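You operate a simulated robot arm through the tools that you are given. There is no shell and no other tool.

The job below is to be done with a simulated robot arm. You get a single attempt, and the scene is never put back.

Task
Swap the shim under the bracket foot for one that closes the gap.
Fine: release the clamp, pull the old shim out, read the gap, use one shim only and clamp again.

The check looks at the end state, three seconds after you hand in, the way a careful person would. Anything else that was tipped, shoved, dropped, spilled or broken makes it a failure.

Robot
A 6-joint arm with a two-finger gripper, fixed in place. Base frame: the origin is at the foot of the arm, x ahead of it, y to its left, z up; the work surface is at about z = 0. Readings come in mm, degrees, newtons and seconds.
With the tool pointing down near the work surface it reaches from about 180 to 480 mm from the base axis. Its first joint turns from -66.0 to 66.0 degrees. Payload 1.76 kg.
The TCP is the grasp point between the finger pads, 29 mm short of the fingertips. In the tool frame z runs along the fingers and y along their closing line. The gripper opens to 82 mm. The gripper's body begins 58 mm behind the TCP.
Orientation is that of the tool frame in the base frame, as [roll, pitch, yaw] about the fixed x, y, z axes, in that order (R = Rz(yaw) Ry(pitch) Rx(roll)). With the fingers straight down and closing along the base's y, the tool's x points along the base's -x, its y along +y and its z along -z.

Tools
- The arm moves only by the tool step_arm. Its argument "commands" is a list of rows, each a list of 7 numbers: the shift along the tool's x, y, z in m, then the turn, a rotation vector about the tool's x, y, z in degrees, then the opening, from 0 (shut) to 1 (fully open). In form: [[x, y, z, wx, wy, wz, jaw], ...]. A call has 1 to 20 rows; each row shifts and turns the commanded pose from where the row before left it, along the tool's axes as they then stand. A row lasts 0.2 s, in which the tool goes at most 50 mm and 8.6 degrees; a call with a longer step from one row to the next is refused whole, and so is a gripper value outside its range. Where a pose cannot be reached the arm comes as near as it can. A force on the tool above 90 N (or 10 N above the force at the start of the call, whichever is more), or a blocked arm, ends the call early, and 0.2 s more pass. Each finger halts on what it meets, pressing with about 25 N; the grip force reading is that of the motor and also rises with nothing between the fingers. The clock runs only during rows and for 0.2 s after the last one: add rows that do not move to give the fingers time. It gives the time, the measured TCP pose, the force on the tool (base axes), the opening and the grip force at its end, in the units of the frame above (readings bear some noise), with the torque about the TCP (base axes, N m) and any sound that the robot's microphone picked up.
- Cameras (640 x 400 px; columns grow to the right, rows downward): "scene" is fixed at [72.4, 349, 425.2]; the picture's right is [-0.57, -0.82, 0.00], its down [-0.45, 0.31, -0.83] and it looks along [0.69, -0.47, -0.55] (base axes); focal length 236 px, centre (320, 200). "wrist" rides on the gripper at [79, 4, -90] in the tool frame; the picture's right is [-0.05, 1.00, 0.00], its down [-0.71, -0.04, -0.71] and it looks along [-0.71, -0.04, 0.71] (tool axes); focal length 256 px, centre (320, 200). There is no depth. A picture from a camera that has moved, and an enlarged one, comes with that camera's place and axes in the base frame and with its lens.
- camera(camera): a new picture of that camera. It takes no simulated time.
- inspect(camera, box): a new picture of the part [left, top, right, bottom] of that camera's present view, enlarged. It takes no simulated time.
- job_done(): hands the job in; it is judged then, once.

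Nothing tells you positions but the pictures and the camera data. Unless the task says otherwise, let go and move clear before handing in.

The tools are called after "Emit:" as a command line: name --pt "numbers of a row" for each row, then --argument value for the rest, lists and objects as JSON in quotes. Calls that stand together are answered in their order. step_arm: Moves the arm, as the interface text tells. Its arguments: {"type":"object","properties":{"commands":{"type":"array"}},"required":["commands"]} The other tools are called the same way: camera (camera) takes a picture; inspect (camera, box) takes an enlarged picture of a part of a camera's view; job_done () hands the job in.

At the start:

```text
t: 0.0
ee_pos: [302.0, 56.1, 280.3]
tcp_rot: [-180.0, 0.1, -180.0]
wrist_force: [0.8, 0.0, -0.6]
wrist_torque: [-0.01, -0.02, 0.0]
finger_gap: 81.8
finger_force: 0.1
```

scene: 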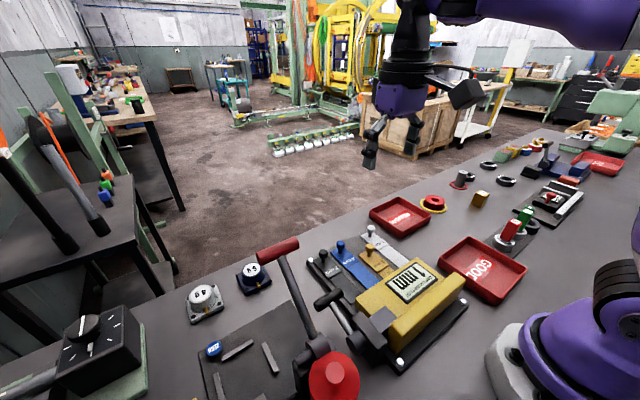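
wrist: 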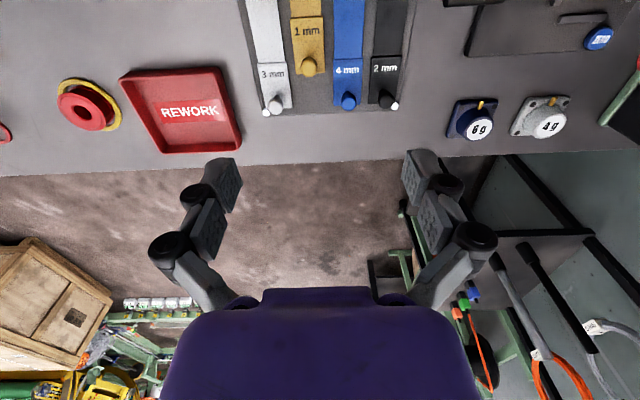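

I see a yellow bracket on a dark base, four shims with knobs (3, 1, 4 and 2 mm), a toggle clamp with a red handle, and trays. I'll look closer before moving.

Emit:
inspect --camera "scene" --box '[280, 210, 480, 335]'

Emit:
inspect --camera "scene" --box '[180, 230, 420, 400]'

Emit:
inspect --camera "wrist" --box '[220, 0, 440, 140]'

Emit:
inspect --camera "scene" --box '[420, 120, 640, 260]'

```text
3.20 times, centred on (380, 272) of scene
camera zoom: at [72.4, 349.0, 425.2], right [-0.57, -0.82, 0.0], down [-0.45, 0.31, -0.83], along [0.69, -0.47, -0.55], focal length 756 px, centre (128, -32)
```

zoom: 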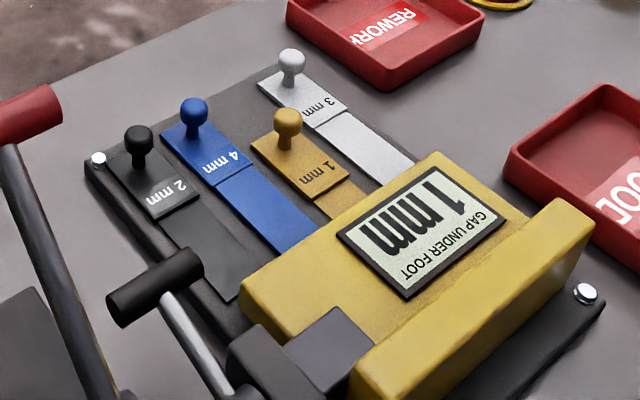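

```text
2.35 times, centred on (300, 315) of scene
camera zoom: at [72.4, 349.0, 425.2], right [-0.57, -0.82, 0.0], down [-0.45, 0.31, -0.83], along [0.69, -0.47, -0.55], focal length 556 px, centre (367, -71)
```

zoom: 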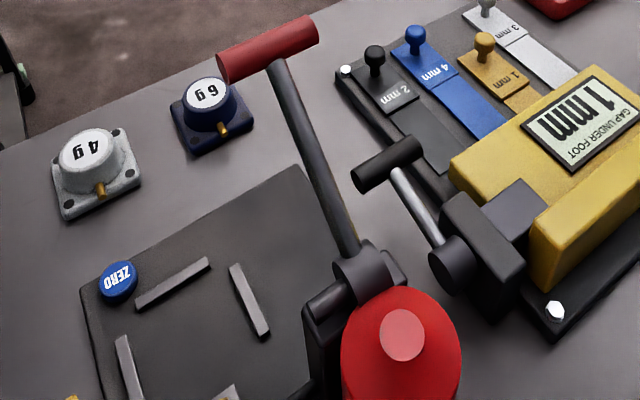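

```text
2.86 times, centred on (330, 70) of wrist
camera zoom: at [222.3, 60.6, 371.1], right [0.05, 1.0, 0.0], down [0.71, -0.04, 0.71], along [0.71, -0.04, -0.71], focal length 731 px, centre (291, 571)
```

zoom: 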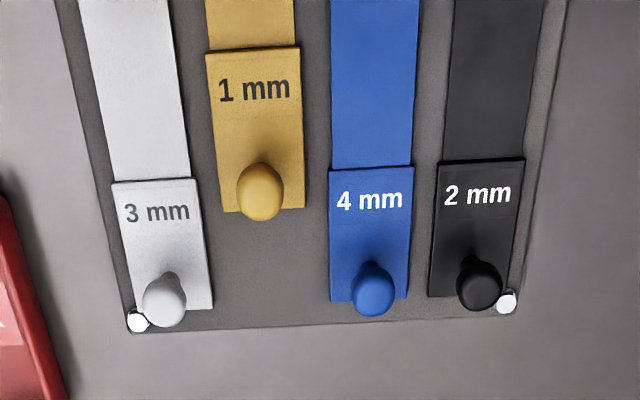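

```text
2.86 times, centred on (530, 190) of scene
camera zoom: at [72.4, 349.0, 425.2], right [-0.57, -0.82, 0.0], down [-0.45, 0.31, -0.83], along [0.69, -0.47, -0.55], focal length 675 px, centre (-280, 229)
```

zoom: 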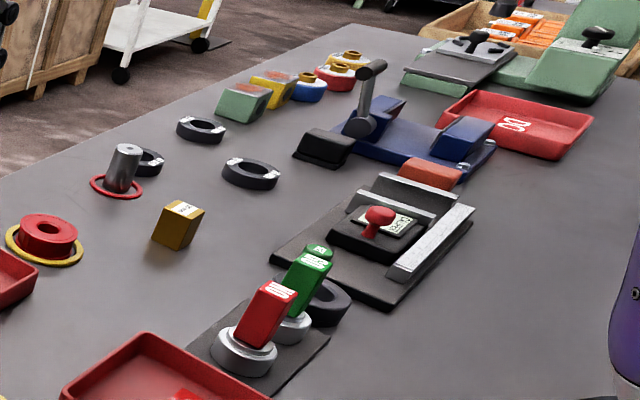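

The clamp seems to be the black T-lever at the bracket's left side (about x 270, y 190), and the 1 mm shim is pushed in under the foot. I'll pull the arm back to look over it with the wrist camera.

Emit:
step_arm --pt "0.025 0 0 0 0 0 1" --pt "0.025 0 0 0 0 0 1" --pt "0.025 0 0 0 0 0 1" --pt "0.025 0 0 0 0 0 1" --pt "0.02 0 -0.02 0 0 0 1" --pt "0 0 -0.02 0 0 0 1"

Emit:
camera --camera "wrist"

```text
t: 1.4
ee_pos: [181.1, 52.8, 322.0]
tcp_rot: [179.9, 0.0, 179.9]
wrist_force: [0.3, -0.2, -0.5]
wrist_torque: [-0.01, -0.03, 0.0]
finger_gap: 82.1
finger_force: 0.0
```

```text
taken
camera wrist: at [102.1, 57.9, 410.9], right [0.05, 1.0, 0.0], down [0.71, -0.04, 0.71], along [0.71, -0.04, -0.71], focal length 256 px, centre (320, 200)
```

wrist: 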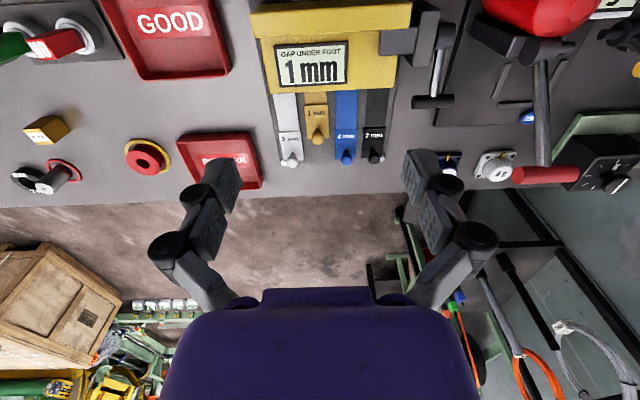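

Emit:
inspect --camera "wrist" --box '[240, 0, 480, 170]'

Emit:
inspect --camera "wrist" --box '[380, 0, 500, 120]'

Emit:
inspect --camera "scene" --box '[310, 260, 480, 380]'

```text
2.35 times, centred on (360, 85) of wrist
camera zoom: at [102.1, 57.9, 410.9], right [0.05, 1.0, 0.0], down [0.71, -0.04, 0.71], along [0.71, -0.04, -0.71], focal length 602 px, centre (226, 471)
```

zoom: 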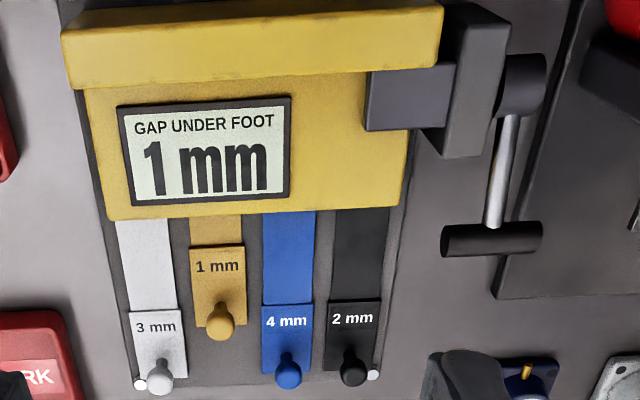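

```text
3.33 times, centred on (440, 60) of wrist
camera zoom: at [102.1, 57.9, 410.9], right [0.05, 1.0, 0.0], down [0.71, -0.04, 0.71], along [0.71, -0.04, -0.71], focal length 853 px, centre (-80, 667)
```

zoom: 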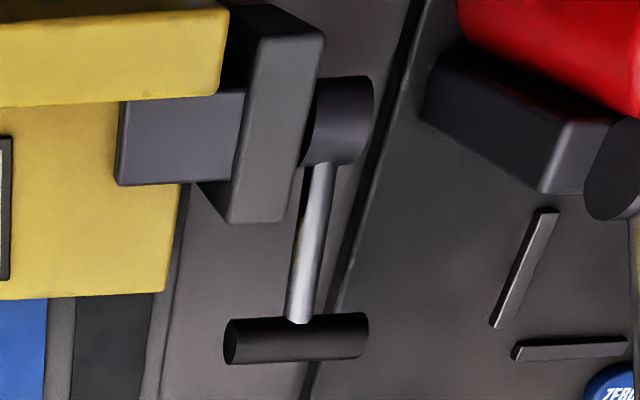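

```text
3.33 times, centred on (395, 320) of scene
camera zoom: at [72.3, 349.0, 425.2], right [-0.57, -0.82, 0.0], down [-0.45, 0.31, -0.83], along [0.69, -0.47, -0.55], focal length 787 px, centre (70, -200)
```

zoom: 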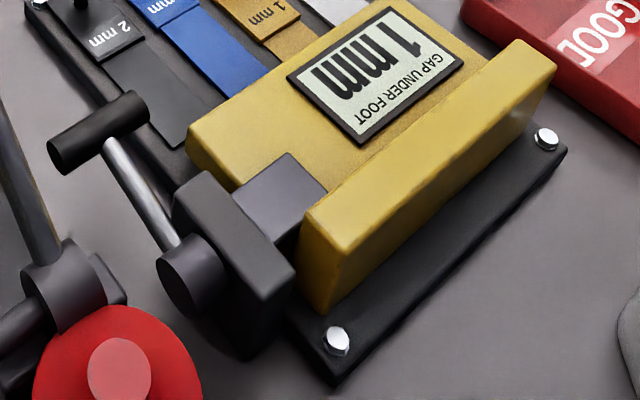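

The clamp lever's crossbar is at about (262, 203, 68) and its pivot at about (189, 204, 53); it swings about the y axis. I'll turn the gripper 90° so it closes along x, keeping clear of the red press handle at y ≥ 245, and look from above the bar.

Emit:
step_arm --pt "-0.0135 0.0223 0 0 0 0 1" --pt "-0.0135 0.0223 0 0 0 0 1" --pt "-0.0135 0.0223 0 0 0 0 1" --pt "-0.0135 0.0223 0 0 0 0 1" --pt "-0.0135 0.0223 0 0 0 0 1" --pt "-0.0135 0.0223 0 0 0 0 1" --pt "0 0 0 0 0 -8.2 1" --pt "0 0 0 0 0 -8.2 1" --pt "0 0 0 0 0 -8.2 1" --pt "0 0 0 0 0 -8.2 1" --pt "0 0 0 0 0 -8.2 1" --pt "0 0 0 0 0 -8.2 1" --pt "0 0 0 0 0 -8.2 1" --pt "0 0 0 0 0 -8.2 1" --pt "0 0 0 0 0 -8.2 1" --pt "0 0 0 0 0 -8.2 1" --pt "0 0 0 0 0 -8 1" --pt "0 0 0 0 0 0 1"

Emit:
camera --camera "wrist"

Emit:
camera --camera "scene"

```text
t: 5.2
ee_pos: [262.6, 188.7, 318.9]
tcp_rot: [-180.0, 0.0, -89.9]
wrist_force: [-0.1, 0.3, -0.5]
wrist_torque: [0.02, 0.0, 0.03]
finger_gap: 82.2
finger_force: 0.1
```

```text
taken
camera wrist: at [257.9, 110.3, 410.5], right [-1.0, 0.05, 0.0], down [0.04, 0.71, 0.71], along [0.04, 0.71, -0.71], focal length 256 px, centre (320, 200)
```

wrist: 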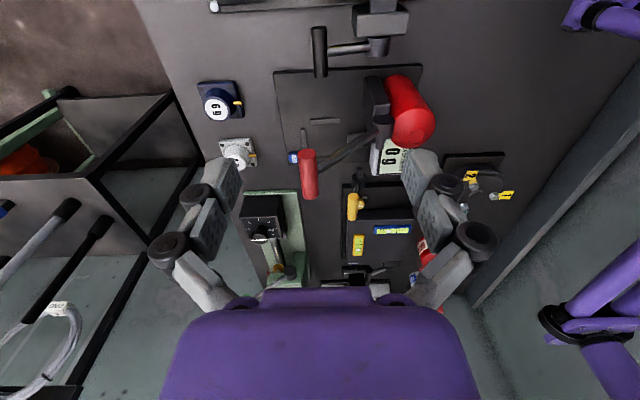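

```text
taken
```

scene: 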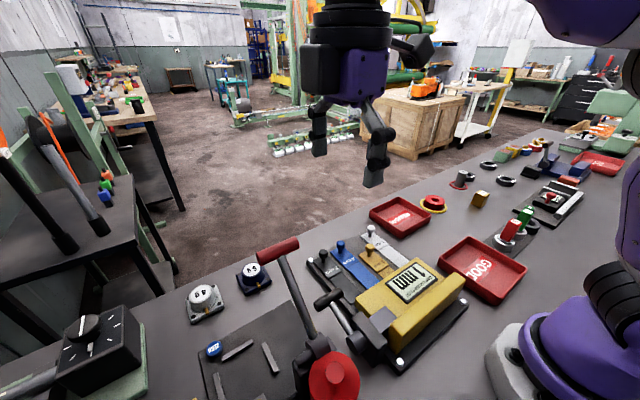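

Emit:
inspect --camera "wrist" --box '[290, 0, 420, 90]'

Emit:
inspect --camera "scene" --box '[300, 275, 400, 360]'

```text
4.44 times, centred on (355, 45) of wrist
camera zoom: at [257.9, 110.3, 410.5], right [-1.0, 0.05, 0.0], down [0.04, 0.71, 0.71], along [0.04, 0.71, -0.71], focal length 1138 px, centre (164, 889)
```

zoom: 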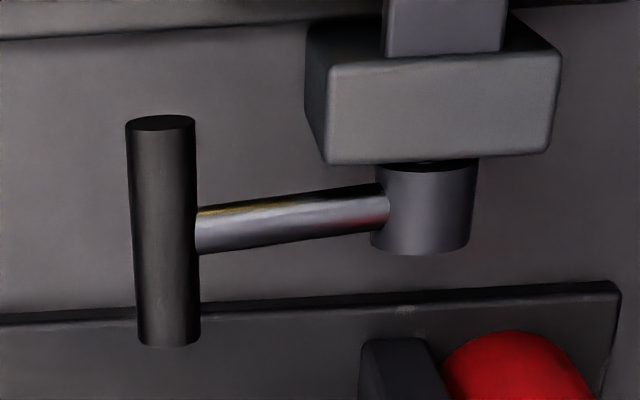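

```text
4.71 times, centred on (350, 318) of scene
camera zoom: at [72.4, 349.0, 425.2], right [-0.57, -0.82, 0.0], down [-0.45, 0.31, -0.83], along [0.69, -0.47, -0.55], focal length 1111 px, centre (179, -353)
```

zoom: 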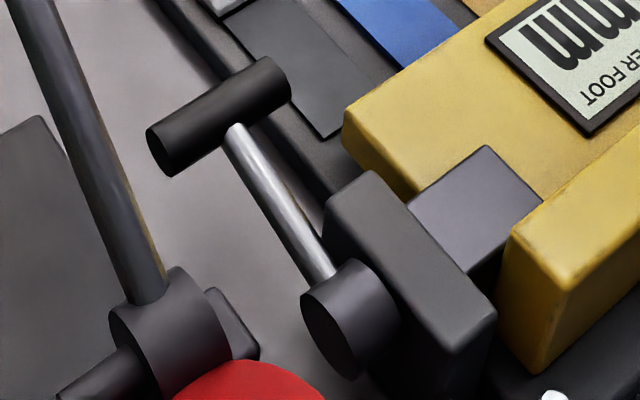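

The bar runs from y 178 to 229 at x 263, z 68, about 17 mm across, with the stem in the middle; the clamp block top is at z 62 and reaches x 219. I'll half close the jaw and come down over the bar's inner end, stopping partway to check.

Emit:
step_arm --pt "0.0047 0 0.02 0 0 0 0.5" --pt "0 0 0.03 0 0 0 0.5" --pt "0 0 0.03 0 0 0 0.5" --pt "0 0 0.03 0 0 0 0.5" --pt "0 0 0.03 0 0 0 0.5" --pt "0 0 0.03 0 0 0 0.5" --pt "0 0 0.02 0 0 0 0.5" --pt "0 0 0 0 0 0 0.5"

Emit:
camera --camera "wrist"

Emit:
camera --camera "scene"

```text
t: 7.0
ee_pos: [262.2, 186.5, 132.9]
tcp_rot: [-179.9, 0.0, -90.0]
wrist_force: [0.8, -0.6, -0.2]
wrist_torque: [0.01, -0.03, 0.01]
finger_gap: 40.9
finger_force: 0.0
```

```text
taken
camera wrist: at [258.2, 107.2, 221.9], right [-1.0, 0.05, 0.0], down [0.04, 0.71, 0.71], along [0.04, 0.71, -0.71], focal length 256 px, centre (320, 200)
```

wrist: 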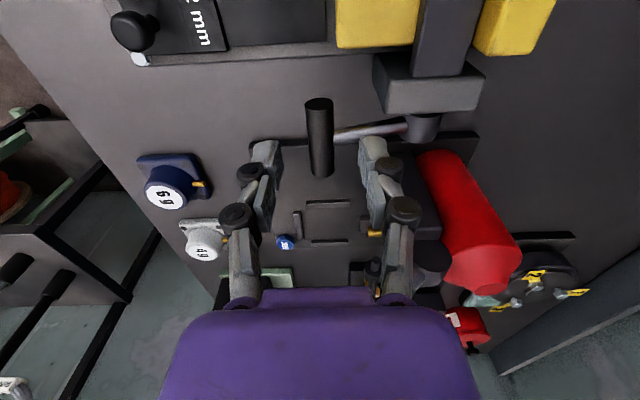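

```text
taken
```

scene: 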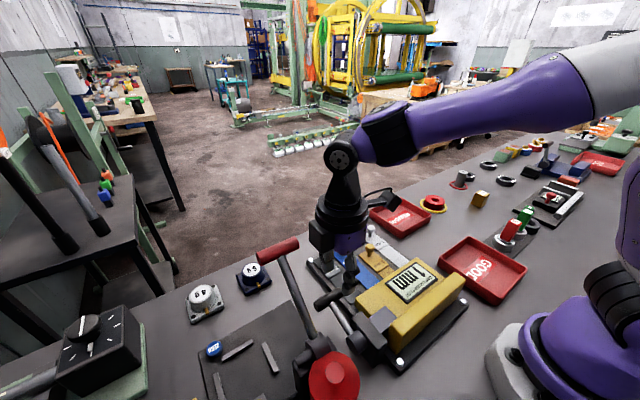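

Emit:
inspect --camera "wrist" --box '[240, 80, 440, 205]'

```text
3.20 times, centred on (340, 142) of wrist
camera zoom: at [258.2, 107.2, 221.9], right [-1.0, 0.05, 0.0], down [0.04, 0.71, 0.71], along [0.04, 0.71, -0.71], focal length 819 px, centre (256, 384)
```

zoom: 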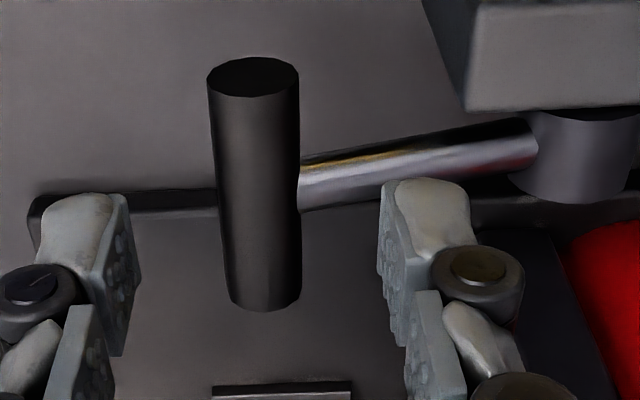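

Emit:
step_arm --pt "0.003 0 0.02 0 0 0 0.5" --pt "0 0 0.02 0 0 0 0.5" --pt "0 0 0.019 0 0 0 0.5" --pt "0 0 0 0 0 0 0.5"

Emit:
camera --camera "wrist"

Emit:
inspect --camera "scene" --box '[290, 220, 430, 340]'

```text
t: 8.0
ee_pos: [262.5, 182.0, 72.2]
tcp_rot: [-180.0, 0.0, -90.0]
wrist_force: [-0.4, 0.7, -0.5]
wrist_torque: [-0.01, -0.02, -0.01]
finger_gap: 40.9
finger_force: 0.3
```

```text
taken
camera wrist: at [258.5, 104.7, 161.9], right [-1.0, 0.05, 0.0], down [0.04, 0.71, 0.71], along [0.04, 0.71, -0.71], focal length 256 px, centre (320, 200)
```

wrist: 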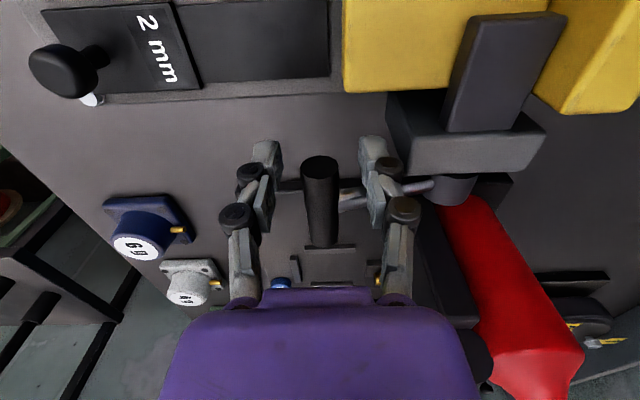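

```text
3.33 times, centred on (360, 280) of scene
camera zoom: at [72.4, 349.0, 425.2], right [-0.57, -0.82, 0.0], down [-0.45, 0.31, -0.83], along [0.69, -0.47, -0.55], focal length 787 px, centre (187, -67)
```

zoom: 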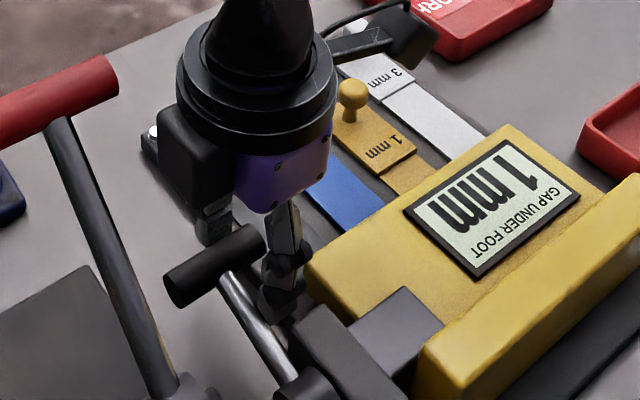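

The fingers straddle the bar's inner end, clear of the stem and block. I'll close on it.

Emit:
step_arm --pt "0 0 0 0 0 0 0.35" --pt "0 0 0 0 0 0 0.2" --pt "0 0 0 0 0 0 0.15" --pt "0 0 0 0 0 0 0.15"

Emit:
inspect --camera "wrist" --box '[200, 100, 440, 260]'

```text
t: 9.0
ee_pos: [263.6, 183.2, 71.8]
tcp_rot: [-180.0, 0.0, -90.1]
wrist_force: [-2.4, 0.6, -1.4]
wrist_torque: [0.11, 0.02, -0.06]
finger_gap: 16.2
finger_force: 36.3
```

```text
2.50 times, centred on (320, 180) of wrist
camera zoom: at [258.5, 104.7, 162.1], right [-1.0, 0.05, 0.0], down [0.04, 0.71, 0.71], along [0.04, 0.71, -0.71], focal length 640 px, centre (320, 250)
```

zoom: 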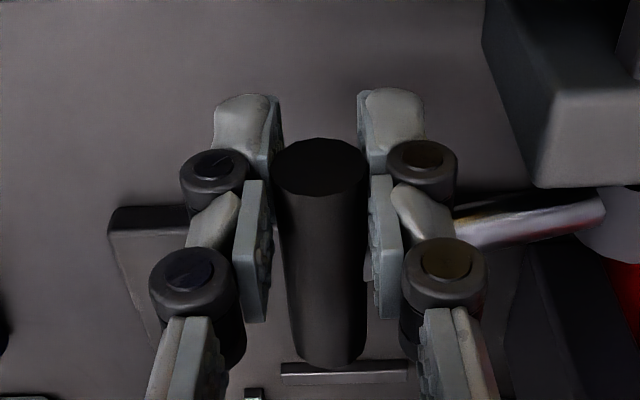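

Emit:
step_arm --pt "0 0.0012 -0.0055 0 0 0 0.15" --pt "0 0.0019 -0.0055 0 0 0 0.15" --pt "0 0 0 0 0 0 0.15"

Emit:
inspect --camera "scene" --box '[290, 220, 430, 340]'

```text
t: 9.8
ee_pos: [258.1, 182.8, 82.8]
tcp_rot: [179.8, 0.0, -89.6]
wrist_force: [-31.0, 28.2, -17.6]
wrist_torque: [0.04, -0.12, -0.45]
finger_gap: 17.1
finger_force: 36.3
```

```text
3.33 times, centred on (360, 280) of scene
camera zoom: at [72.4, 349.0, 425.1], right [-0.57, -0.82, 0.0], down [-0.45, 0.31, -0.83], along [0.69, -0.47, -0.55], focal length 787 px, centre (187, -67)
```

zoom: 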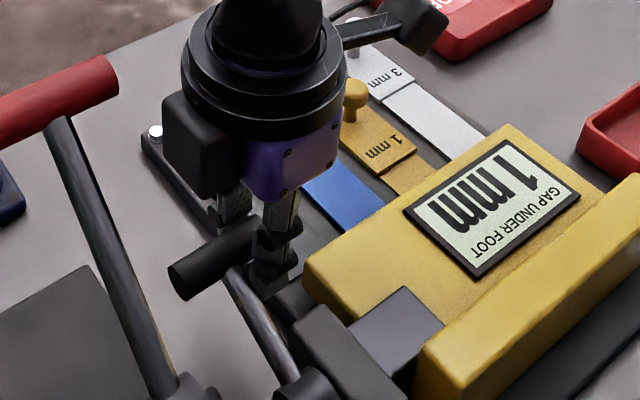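

The lever is moving and the reaction suggests its pivot sits a bit lower than I estimated (about z 42). I'll follow a corrected arc in small steps.

Emit:
step_arm --pt "0 0.0024 0 0 0 0 0.15" --pt "0 0.0027 -0.0048 0 0 0 0.15" --pt "0 0.0029 -0.0046 0 0 0 0.15" --pt "0 0 0 0 0 0 0.15"

Emit:
inspect --camera "scene" --box '[290, 220, 430, 340]'

```text
t: 10.8
ee_pos: [251.5, 181.3, 93.4]
tcp_rot: [-179.7, 0.1, -90.0]
wrist_force: [-2.9, 18.6, -4.6]
wrist_torque: [0.65, -0.08, -0.09]
finger_gap: 17.2
finger_force: 35.5
```

```text
3.33 times, centred on (360, 280) of scene
camera zoom: at [72.4, 349.0, 425.1], right [-0.57, -0.82, 0.0], down [-0.45, 0.31, -0.83], along [0.69, -0.47, -0.55], focal length 787 px, centre (187, -67)
```

zoom: 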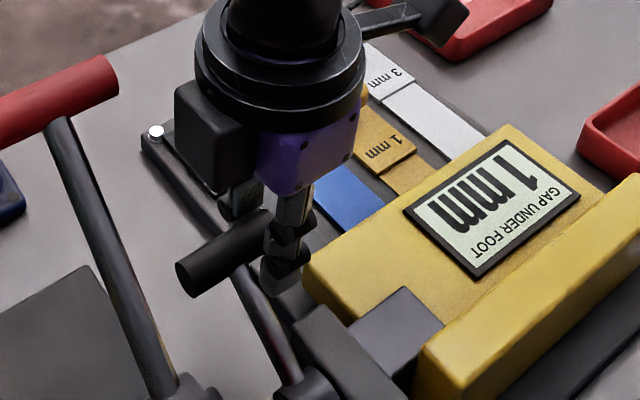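

Emit:
step_arm --pt "0 0.0041 -0.0052 0 0 0 0.15" --pt "0 0.0044 -0.0049 0 0 0 0.15" --pt "0 0.0049 -0.0044 0 0 0 0.15" --pt "0 0.0052 -0.0041 0 0 0 0.15" --pt "0 0 0 0 0 0 0.15"

Emit:
inspect --camera "scene" --box '[290, 220, 430, 340]'

```text
t: 12.0
ee_pos: [231.8, 181.8, 110.2]
tcp_rot: [179.9, -0.2, -90.2]
wrist_force: [0.7, -10.7, -3.2]
wrist_torque: [0.02, -0.08, 0.04]
finger_gap: 18.1
finger_force: 36.3
```

```text
3.33 times, centred on (360, 280) of scene
camera zoom: at [72.4, 349.0, 425.1], right [-0.57, -0.82, 0.0], down [-0.45, 0.31, -0.83], along [0.69, -0.47, -0.55], focal length 787 px, centre (187, -67)
```

zoom: 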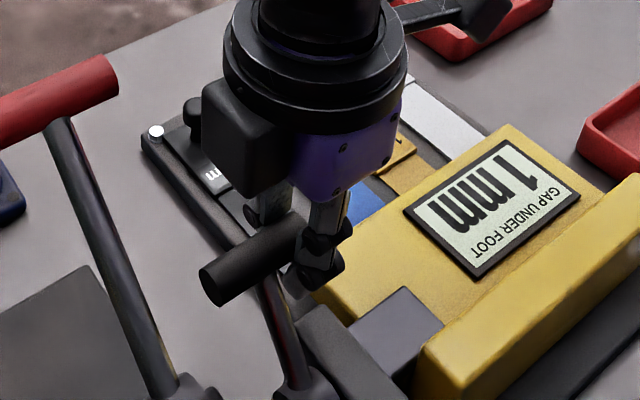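

Emit:
step_arm --pt "0 0.0055 -0.0035 0 0 0 0.15" --pt "0 0.0059 -0.0031 0 0 0 0.15" --pt "0 0.0061 -0.0025 0 0 0 0.15" --pt "0 0.0063 -0.002 0 0 0 0.15" --pt "0 0 0 0 0 0 0.15"

Emit:
inspect --camera "scene" --box '[290, 220, 430, 340]'

```text
t: 13.2
ee_pos: [209.8, 181.4, 122.5]
tcp_rot: [-179.8, -0.1, -90.2]
wrist_force: [0.8, -29.4, -10.2]
wrist_torque: [-0.22, -0.14, 0.11]
finger_gap: 17.6
finger_force: 36.3
```

```text
3.33 times, centred on (360, 280) of scene
camera zoom: at [72.4, 349.0, 425.1], right [-0.57, -0.82, 0.0], down [-0.45, 0.31, -0.83], along [0.69, -0.47, -0.55], focal length 787 px, centre (187, -67)
```

zoom: 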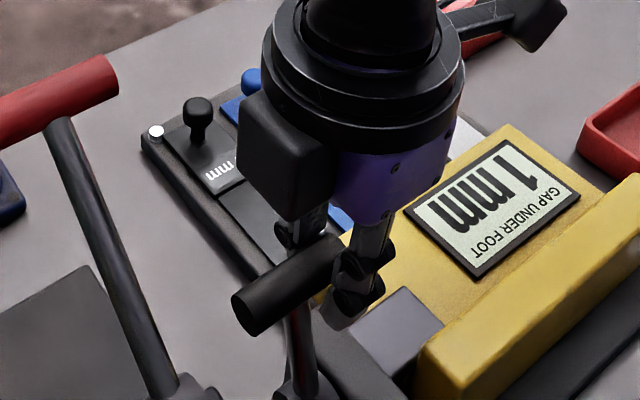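

Emit:
step_arm --pt "0.0015 0.0064 -0.0014 0 0 0 0.15" --pt "0 0.0065 -0.0009 0 0 0 0.15" --pt "0 0 0 0 0 0 0.15"

Emit:
inspect --camera "scene" --box '[290, 220, 430, 340]'

Emit:
inspect --camera "wrist" --box '[220, 0, 600, 240]'

```text
t: 14.0
ee_pos: [199.2, 182.4, 125.7]
tcp_rot: [-179.5, 0.5, -90.0]
wrist_force: [38.7, 5.3, 0.4]
wrist_torque: [0.16, -0.17, -0.06]
finger_gap: 37.8
finger_force: 18.9
```

```text
3.33 times, centred on (360, 280) of scene
camera zoom: at [72.4, 349.0, 425.2], right [-0.57, -0.82, 0.0], down [-0.45, 0.31, -0.83], along [0.69, -0.47, -0.55], focal length 787 px, centre (187, -67)
```

zoom: 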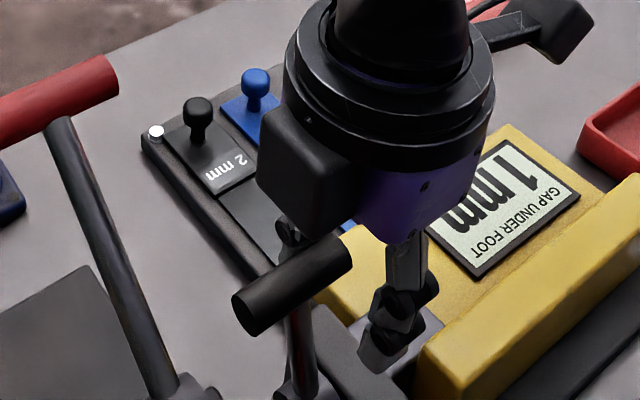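

```text
1.67 times, centred on (410, 120) of wrist
camera zoom: at [193.7, 103.2, 214.6], right [-1.0, 0.05, -0.01], down [0.03, 0.7, 0.71], along [0.04, 0.71, -0.7], focal length 427 px, centre (170, 333)
```

zoom: 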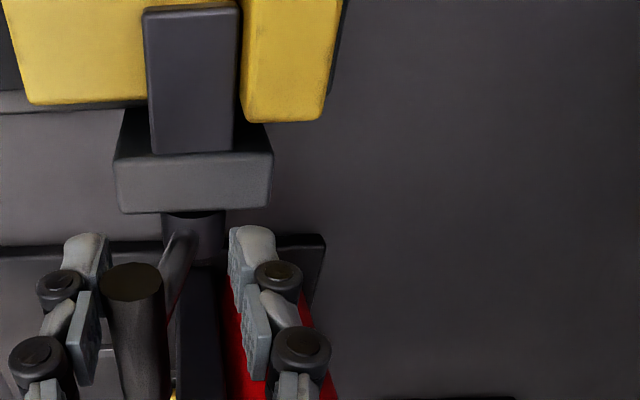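

The lever hit its stop at about 75°, so the clamp should be open. I'll back off, open the jaw and rise.

Emit:
step_arm --pt "0 -0.007 0 0 0 0 0.35" --pt "0 -0.002 0 0 0 0 0.5" --pt "0 0 0 0 0 0 0.55" --pt "0 0 -0.02 0 0 0 0.55" --pt "0 0 -0.03 0 0 0 0.55" --pt "0 0 -0.03 0 0 0 0.55" --pt "0 0 -0.04 0 0 0 0.55" --pt "0 0 -0.04 0 0 0 0.55" --pt "0 0 0 0 0 0 0.55"

Emit:
camera --camera "scene"

Emit:
camera --camera "wrist"

```text
t: 16.0
ee_pos: [205.7, 181.4, 286.0]
tcp_rot: [179.9, 0.0, -89.9]
wrist_force: [0.8, -0.4, -0.2]
wrist_torque: [0.02, -0.04, 0.0]
finger_gap: 45.3
finger_force: 0.0
```

```text
taken
```

scene: 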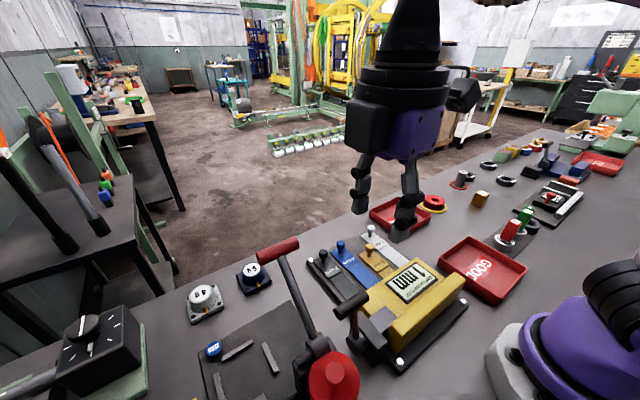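

```text
taken
camera wrist: at [201.4, 103.4, 375.2], right [-1.0, 0.05, 0.0], down [0.04, 0.71, 0.71], along [0.04, 0.71, -0.71], focal length 256 px, centre (320, 200)
```

wrist: 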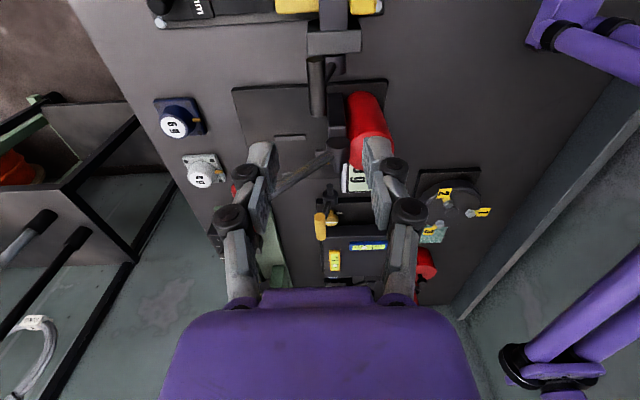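

Emit:
inspect --camera "scene" --box '[290, 220, 480, 380]'

Emit:
inspect --camera "scene" --box '[340, 225, 420, 290]'

```text
2.50 times, centred on (385, 300) of scene
camera zoom: at [72.4, 349.0, 425.2], right [-0.57, -0.82, 0.0], down [-0.45, 0.31, -0.83], along [0.69, -0.47, -0.55], focal length 590 px, centre (158, -50)
```

zoom: 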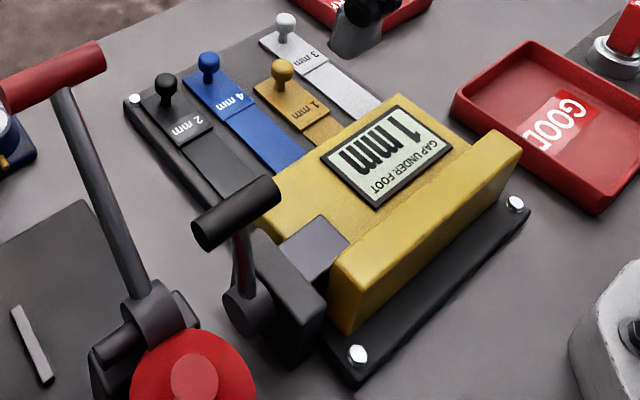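

```text
6.15 times, centred on (380, 258) of scene
camera zoom: at [72.4, 349.0, 425.2], right [-0.57, -0.82, 0.0], down [-0.45, 0.31, -0.83], along [0.69, -0.47, -0.55], focal length 1453 px, centre (-49, -154)
```

zoom: 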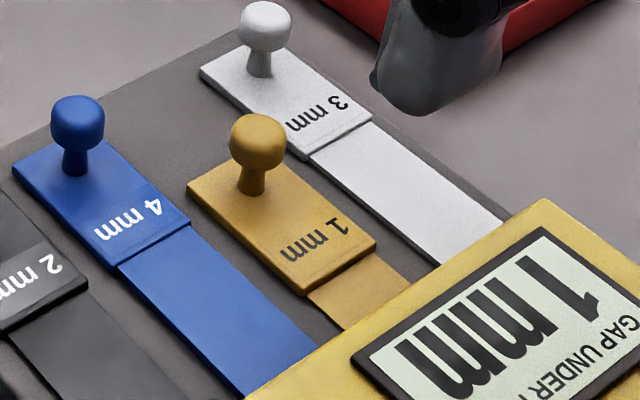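

The lever stays up by itself and the 1 mm shim is the only one under the foot. I'll move over its knob (about x 339, y 24) with the jaw back to closing along y.

Emit:
step_arm --pt "0.0265 -0.0222 0 0 0 0 0.55" --pt "0.0265 -0.0222 0 0 0 0 0.55" --pt "0.0265 -0.0222 0 0 0 0 0.55" --pt "0.0265 -0.0222 0 0 0 0 0.55" --pt "0.0265 -0.0222 0 0 0 0 0.55" --pt "0.0265 -0.0222 0 0 0 0 0.55" --pt "0 0 0 0 0 8.2 0.55" --pt "0 0 0 0 0 8.2 0.55" --pt "0 0 0 0 0 8.2 0.55" --pt "0 0 0 0 0 8.2 0.55" --pt "0 0 0 0 0 8.2 0.55" --pt "0 0 0 0 0 8.2 0.55" --pt "0 0 0 0 0 8.2 0.55" --pt "0 0 0 0 0 8.2 0.55" --pt "0 0 0 0 0 8.2 0.55" --pt "0 0 0 0 0 8.2 0.55" --pt "0 0 0 0 0 8 0.55" --pt "0 0 0.03 0 0 0 0.5" --pt "0 0 0.04 0 0 0 0.4" --pt "0 0 0.03 0 0 0 0.4"

Emit:
camera --camera "wrist"

Emit:
camera --camera "scene"

```text
t: 20.2
ee_pos: [337.7, 20.7, 183.8]
tcp_rot: [180.0, 0.1, 180.0]
wrist_force: [0.2, 0.2, 0.2]
wrist_torque: [-0.02, -0.03, 0.01]
finger_gap: 32.9
finger_force: 0.1
```

```text
taken
camera wrist: at [259.2, 24.6, 273.9], right [0.05, 1.0, 0.0], down [0.71, -0.04, 0.71], along [0.71, -0.04, -0.71], focal length 256 px, centre (320, 200)
```

wrist: 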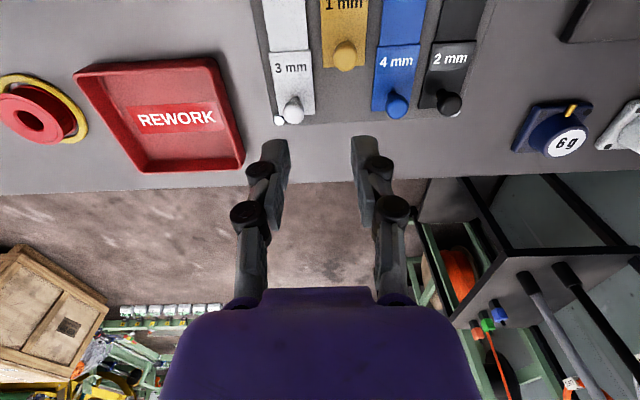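

```text
taken
```

scene: 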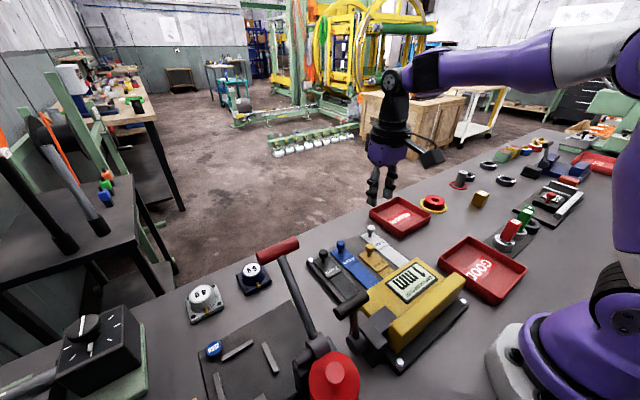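

Emit:
inspect --camera "wrist" --box '[250, 0, 490, 150]'

Emit:
inspect --camera "scene" --box '[300, 220, 420, 295]'

```text
2.67 times, centred on (370, 75) of wrist
camera zoom: at [259.2, 24.6, 273.9], right [0.05, 1.0, 0.0], down [0.71, -0.04, 0.71], along [0.71, -0.04, -0.71], focal length 683 px, centre (187, 533)
```

zoom: 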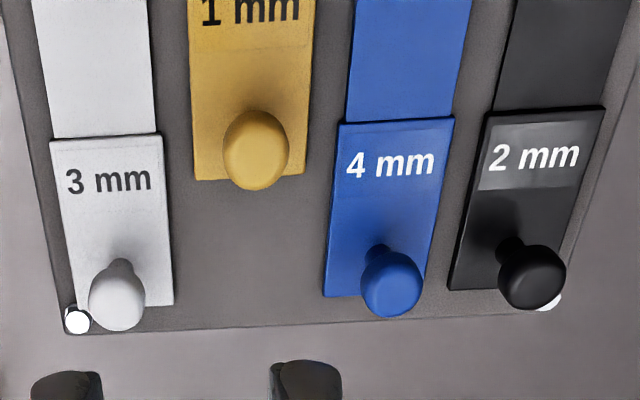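

```text
5.33 times, centred on (360, 258) of scene
camera zoom: at [72.4, 349.0, 425.2], right [-0.57, -0.82, 0.0], down [-0.45, 0.31, -0.83], along [0.69, -0.47, -0.55], focal length 1259 px, centre (107, -107)
```

zoom: 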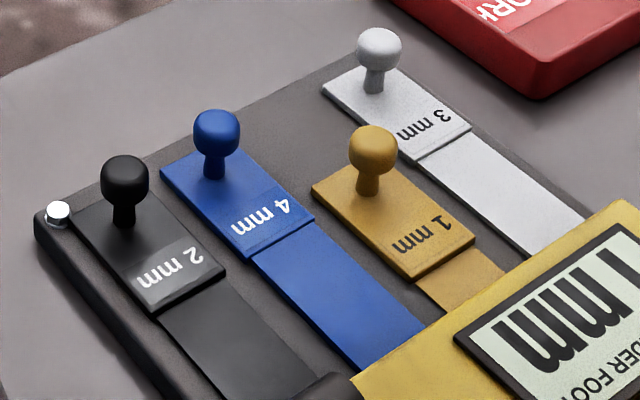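

The knobs are 20 mm balls at z ≈ 44: 1 mm at (325, 42), and the parked ones at x 370 with y −6, 89 and 137. I'll descend onto the 1 mm knob with the tips staying above the shim's head.

Emit:
step_arm --pt "0.013 0.021 0 0 0 0 0.45" --pt "0 0 0.03 0 0 0 0.45" --pt "0 0 0.03 0 0 0 0.45" --pt "0 0 0.03 0 0 0 0.45" --pt "0 0 0 0 0 0 0.45"

Emit:
camera --camera "wrist"

Emit:
inspect --camera "scene" --box '[300, 200, 460, 300]'

```text
t: 21.4
ee_pos: [325.9, 43.9, 92.0]
tcp_rot: [-179.9, 0.0, -180.0]
wrist_force: [-0.1, -0.2, 0.5]
wrist_torque: [-0.03, 0.0, -0.02]
finger_gap: 36.7
finger_force: 0.0
```

```text
taken
camera wrist: at [246.6, 48.5, 181.8], right [0.05, 1.0, 0.0], down [0.71, -0.04, 0.71], along [0.71, -0.04, -0.71], focal length 256 px, centre (320, 200)
```

wrist: 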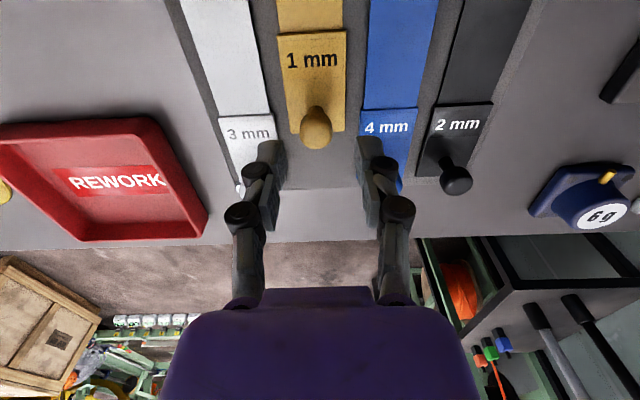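

```text
4.00 times, centred on (380, 250) of scene
camera zoom: at [72.4, 349.0, 425.2], right [-0.57, -0.82, 0.0], down [-0.45, 0.31, -0.83], along [0.69, -0.47, -0.55], focal length 944 px, centre (80, 0)
```

zoom: 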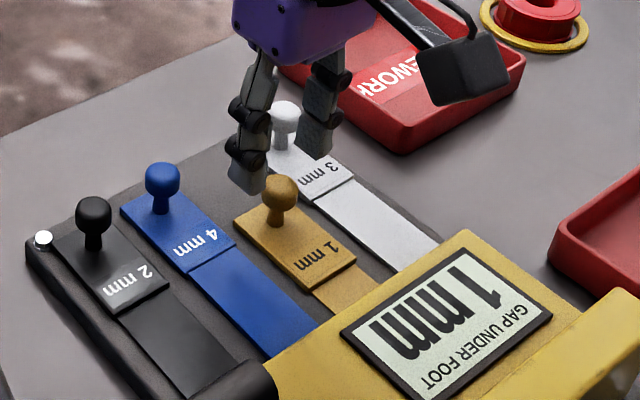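

Emit:
step_arm --pt "0.0015 -0.002 0.018 0 0 0 0.45" --pt "0 0 0.019 0 0 0 0.45" --pt "0 0 0 0 0 0 0.45"

Emit:
camera --camera "wrist"

Emit:
inspect --camera "scene" --box '[320, 210, 420, 275]'

```text
t: 22.2
ee_pos: [323.9, 41.6, 55.8]
tcp_rot: [179.9, -0.1, 180.0]
wrist_force: [-0.2, -0.3, -0.3]
wrist_torque: [-0.02, 0.01, 0.0]
finger_gap: 37.1
finger_force: 0.1
```

```text
taken
camera wrist: at [243.6, 46.9, 145.5], right [0.05, 1.0, 0.0], down [0.71, -0.04, 0.71], along [0.71, -0.04, -0.71], focal length 256 px, centre (320, 200)
```

wrist: 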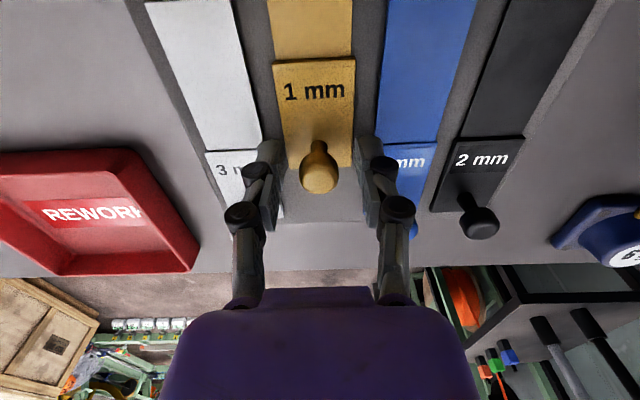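

```text
6.15 times, centred on (370, 242) of scene
camera zoom: at [72.4, 349.0, 425.2], right [-0.57, -0.82, 0.0], down [-0.45, 0.31, -0.83], along [0.69, -0.47, -0.55], focal length 1453 px, centre (12, -62)
```

zoom: 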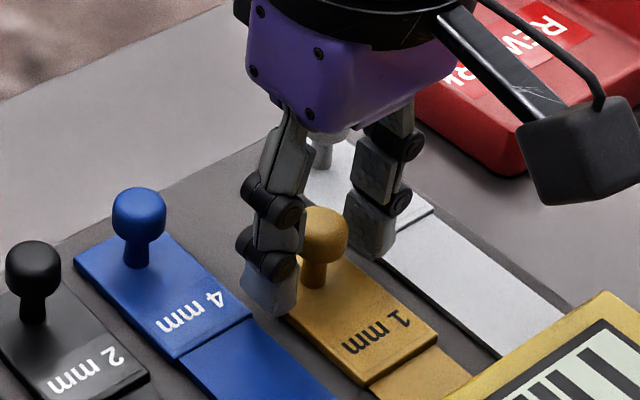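

The knob is centred between the fingers with the tips just over the head. I'll grip it and pull gently along +x.

Emit:
step_arm --pt "0 0 0 0 0 0 0.3" --pt "0 0 0 0 0 0 0.2" --pt "0 0 0 0 0 0 0.2" --pt "0 0 0 0 0 0 0.2" --pt "-0.005 0 0 0 0 0 0.2" --pt "-0.005 0 0 0 0 0 0.2" --pt "0 0 0 0 0 0 0.2"

Emit:
inspect --camera "scene" --box '[300, 200, 480, 320]'

```text
t: 23.8
ee_pos: [333.2, 41.6, 56.1]
tcp_rot: [-180.0, -0.1, 179.9]
wrist_force: [-1.0, -18.8, -14.3]
wrist_torque: [-0.45, 0.18, -0.08]
finger_gap: 19.6
finger_force: 35.9
```

```text
3.33 times, centred on (390, 260) of scene
camera zoom: at [72.4, 349.0, 425.1], right [-0.57, -0.82, 0.0], down [-0.45, 0.31, -0.83], along [0.69, -0.47, -0.55], focal length 787 px, centre (87, 0)
```

zoom: 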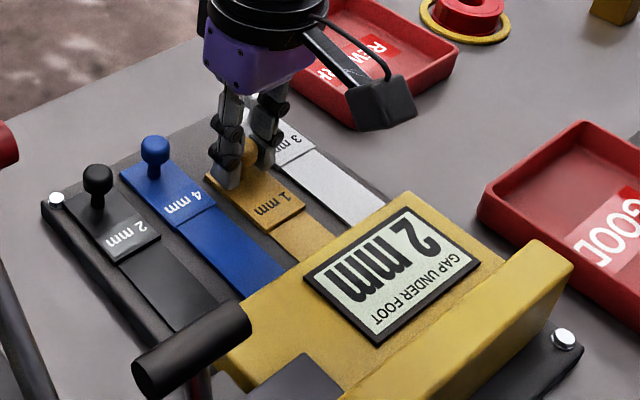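

The shim slides and the display now reads 2 mm. I'll pull it the rest of the way to the parked row.

Emit:
step_arm --pt "-0.006 0 0 0 0 0 0.2" --pt "-0.006 0 0 0 0 0 0.2" --pt "-0.006 0 0 0 0 0 0.2" --pt "-0.006 0 0 0 0 0 0.2" --pt "-0.006 0 0 0 0 0 0.2" --pt "-0.006 0 0 0 0 0 0.2" --pt "0 0 0 0 0 0 0.2"

Emit:
inspect --camera "scene" --box '[300, 200, 480, 320]'

Emit:
camera --camera "wrist"

```text
t: 25.4
ee_pos: [368.7, 40.2, 55.3]
tcp_rot: [-180.0, -0.3, -179.9]
wrist_force: [-29.0, -2.0, 9.6]
wrist_torque: [-0.06, 0.85, -0.02]
finger_gap: 19.8
finger_force: 36.1
```

```text
3.33 times, centred on (390, 260) of scene
camera zoom: at [72.3, 349.0, 425.2], right [-0.57, -0.82, 0.0], down [-0.45, 0.31, -0.83], along [0.69, -0.47, -0.55], focal length 787 px, centre (87, 0)
```

zoom: 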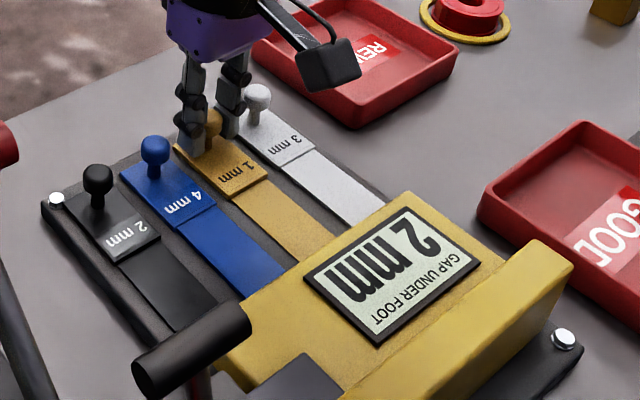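

```text
taken
camera wrist: at [290.0, 45.9, 147.3], right [0.05, 1.0, 0.0], down [0.71, -0.04, 0.7], along [0.7, -0.04, -0.71], focal length 256 px, centre (320, 200)
```

wrist: 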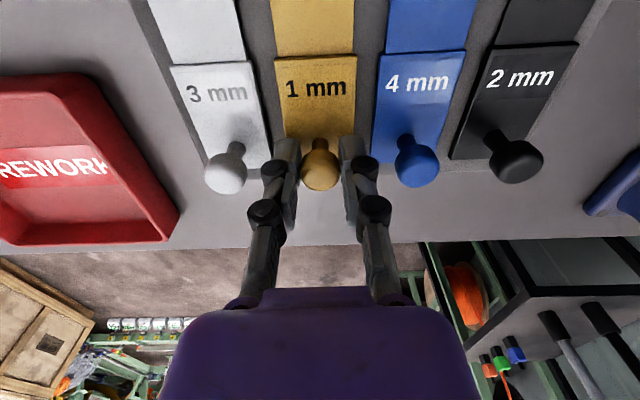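

The old shim is at its stop, level with the others. I'll read the display closely.

Emit:
inspect --camera "scene" --box '[370, 250, 460, 310]'

Emit:
step_arm --pt "0.002 0 0 0 0 0 0.2" --pt "0 0 0 0 0 0 0.35" --pt "0 0 0 0 0 0 0.4" --pt "0 0 0 0 0 0 0.4" --pt "0 0 -0.02 0 0 0 0.4" --pt "0 0 -0.03 0 0 0 0.4" --pt "0 0 -0.03 0 0 0 0.4" --pt "0 0 0 0 0 0 0.4"

Emit:
camera --camera "scene"

Emit:
inspect --camera "scene" --box '[290, 220, 480, 340]'

Emit:
camera --camera "wrist"

```text
6.67 times, centred on (415, 280) of scene
camera zoom: at [72.3, 349.0, 425.2], right [-0.57, -0.82, 0.0], down [-0.45, 0.31, -0.83], along [0.69, -0.47, -0.55], focal length 1574 px, centre (-313, -333)
```

zoom: 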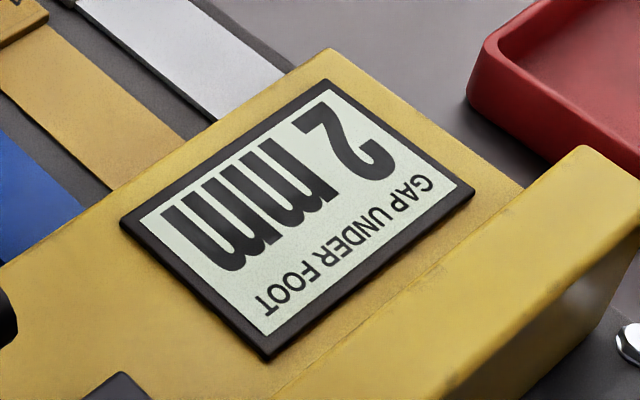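

```text
t: 27.2
ee_pos: [368.8, 39.5, 140.1]
tcp_rot: [-180.0, 0.1, -180.0]
wrist_force: [0.0, 0.0, 0.0]
wrist_torque: [-0.01, -0.02, -0.01]
finger_gap: 32.9
finger_force: 0.1
```

```text
taken
```

scene: 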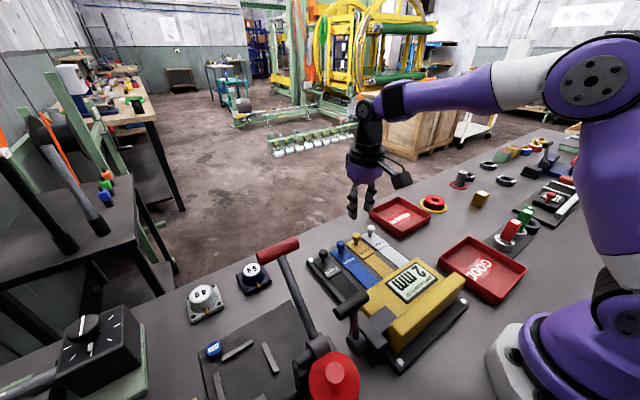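

```text
3.33 times, centred on (385, 280) of scene
camera zoom: at [72.4, 349.0, 425.2], right [-0.57, -0.82, 0.0], down [-0.45, 0.31, -0.83], along [0.69, -0.47, -0.55], focal length 787 px, centre (103, -67)
```

zoom: 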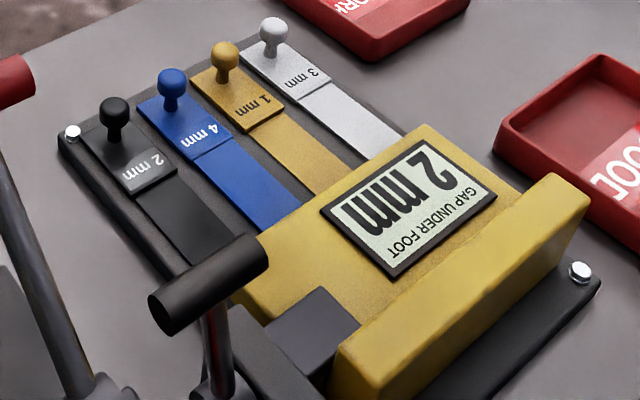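

```text
taken
camera wrist: at [289.4, 44.6, 229.6], right [0.05, 1.0, 0.0], down [0.71, -0.04, 0.71], along [0.71, -0.04, -0.71], focal length 256 px, centre (320, 200)
```

wrist: 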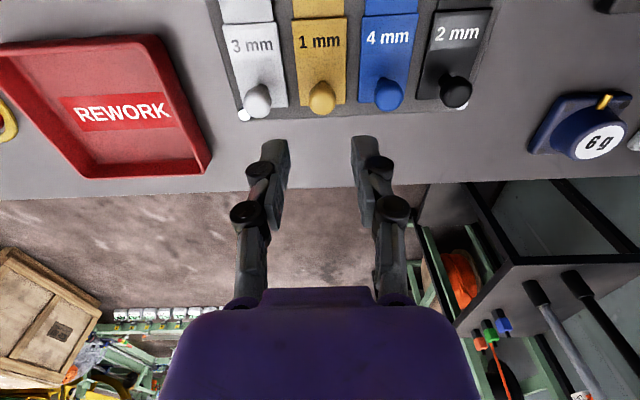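

The gap reads a steady 2 mm with nothing under the foot, so the 2 mm shim is the one. I'll move over its knob at about (369, 137).

Emit:
step_arm --pt "0 0.0243 0 0 0 0 0.45" --pt "0 0.0243 0 0 0 0 0.45" --pt "0 0.0243 0 0 0 0 0.45" --pt "0 0.0243 0 0 0 0 0.45" --pt "0 0 0.025 0 0 0 0.45" --pt "0 0 0.025 0 0 0 0.45" --pt "0 0 0 0 0 0 0.45"

Emit:
camera --camera "wrist"

Emit:
inspect --camera "scene" --box '[270, 200, 430, 300]'

```text
t: 28.8
ee_pos: [367.4, 134.1, 88.0]
tcp_rot: [180.0, -0.1, -180.0]
wrist_force: [-0.3, -0.1, -0.2]
wrist_torque: [0.01, 0.01, 0.0]
finger_gap: 36.7
finger_force: 0.0
```

```text
taken
camera wrist: at [288.2, 140.4, 178.2], right [0.05, 1.0, 0.0], down [0.71, -0.04, 0.71], along [0.71, -0.04, -0.71], focal length 256 px, centre (320, 200)
```

wrist: 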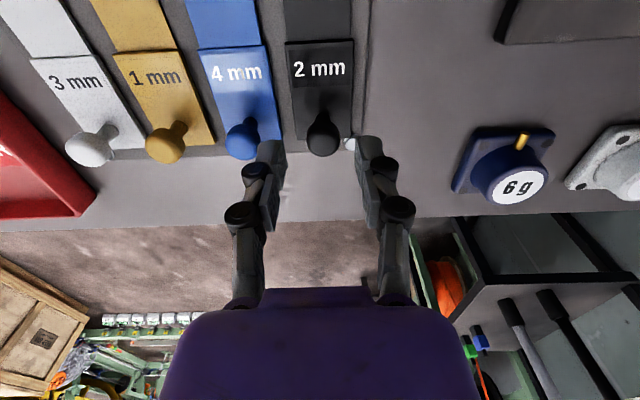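

```text
4.00 times, centred on (350, 250) of scene
camera zoom: at [72.4, 349.0, 425.2], right [-0.57, -0.82, 0.0], down [-0.45, 0.31, -0.83], along [0.69, -0.47, -0.55], focal length 944 px, centre (200, 0)
```

zoom: 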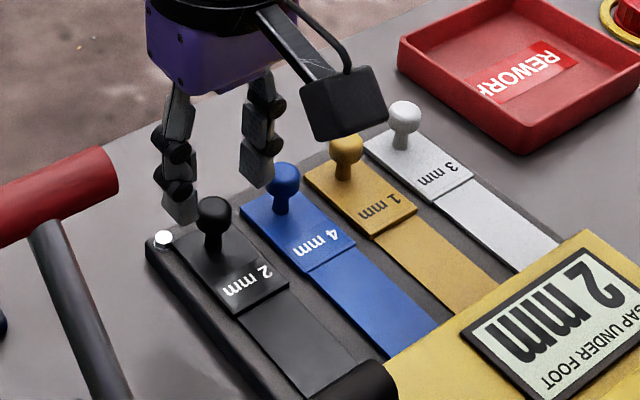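

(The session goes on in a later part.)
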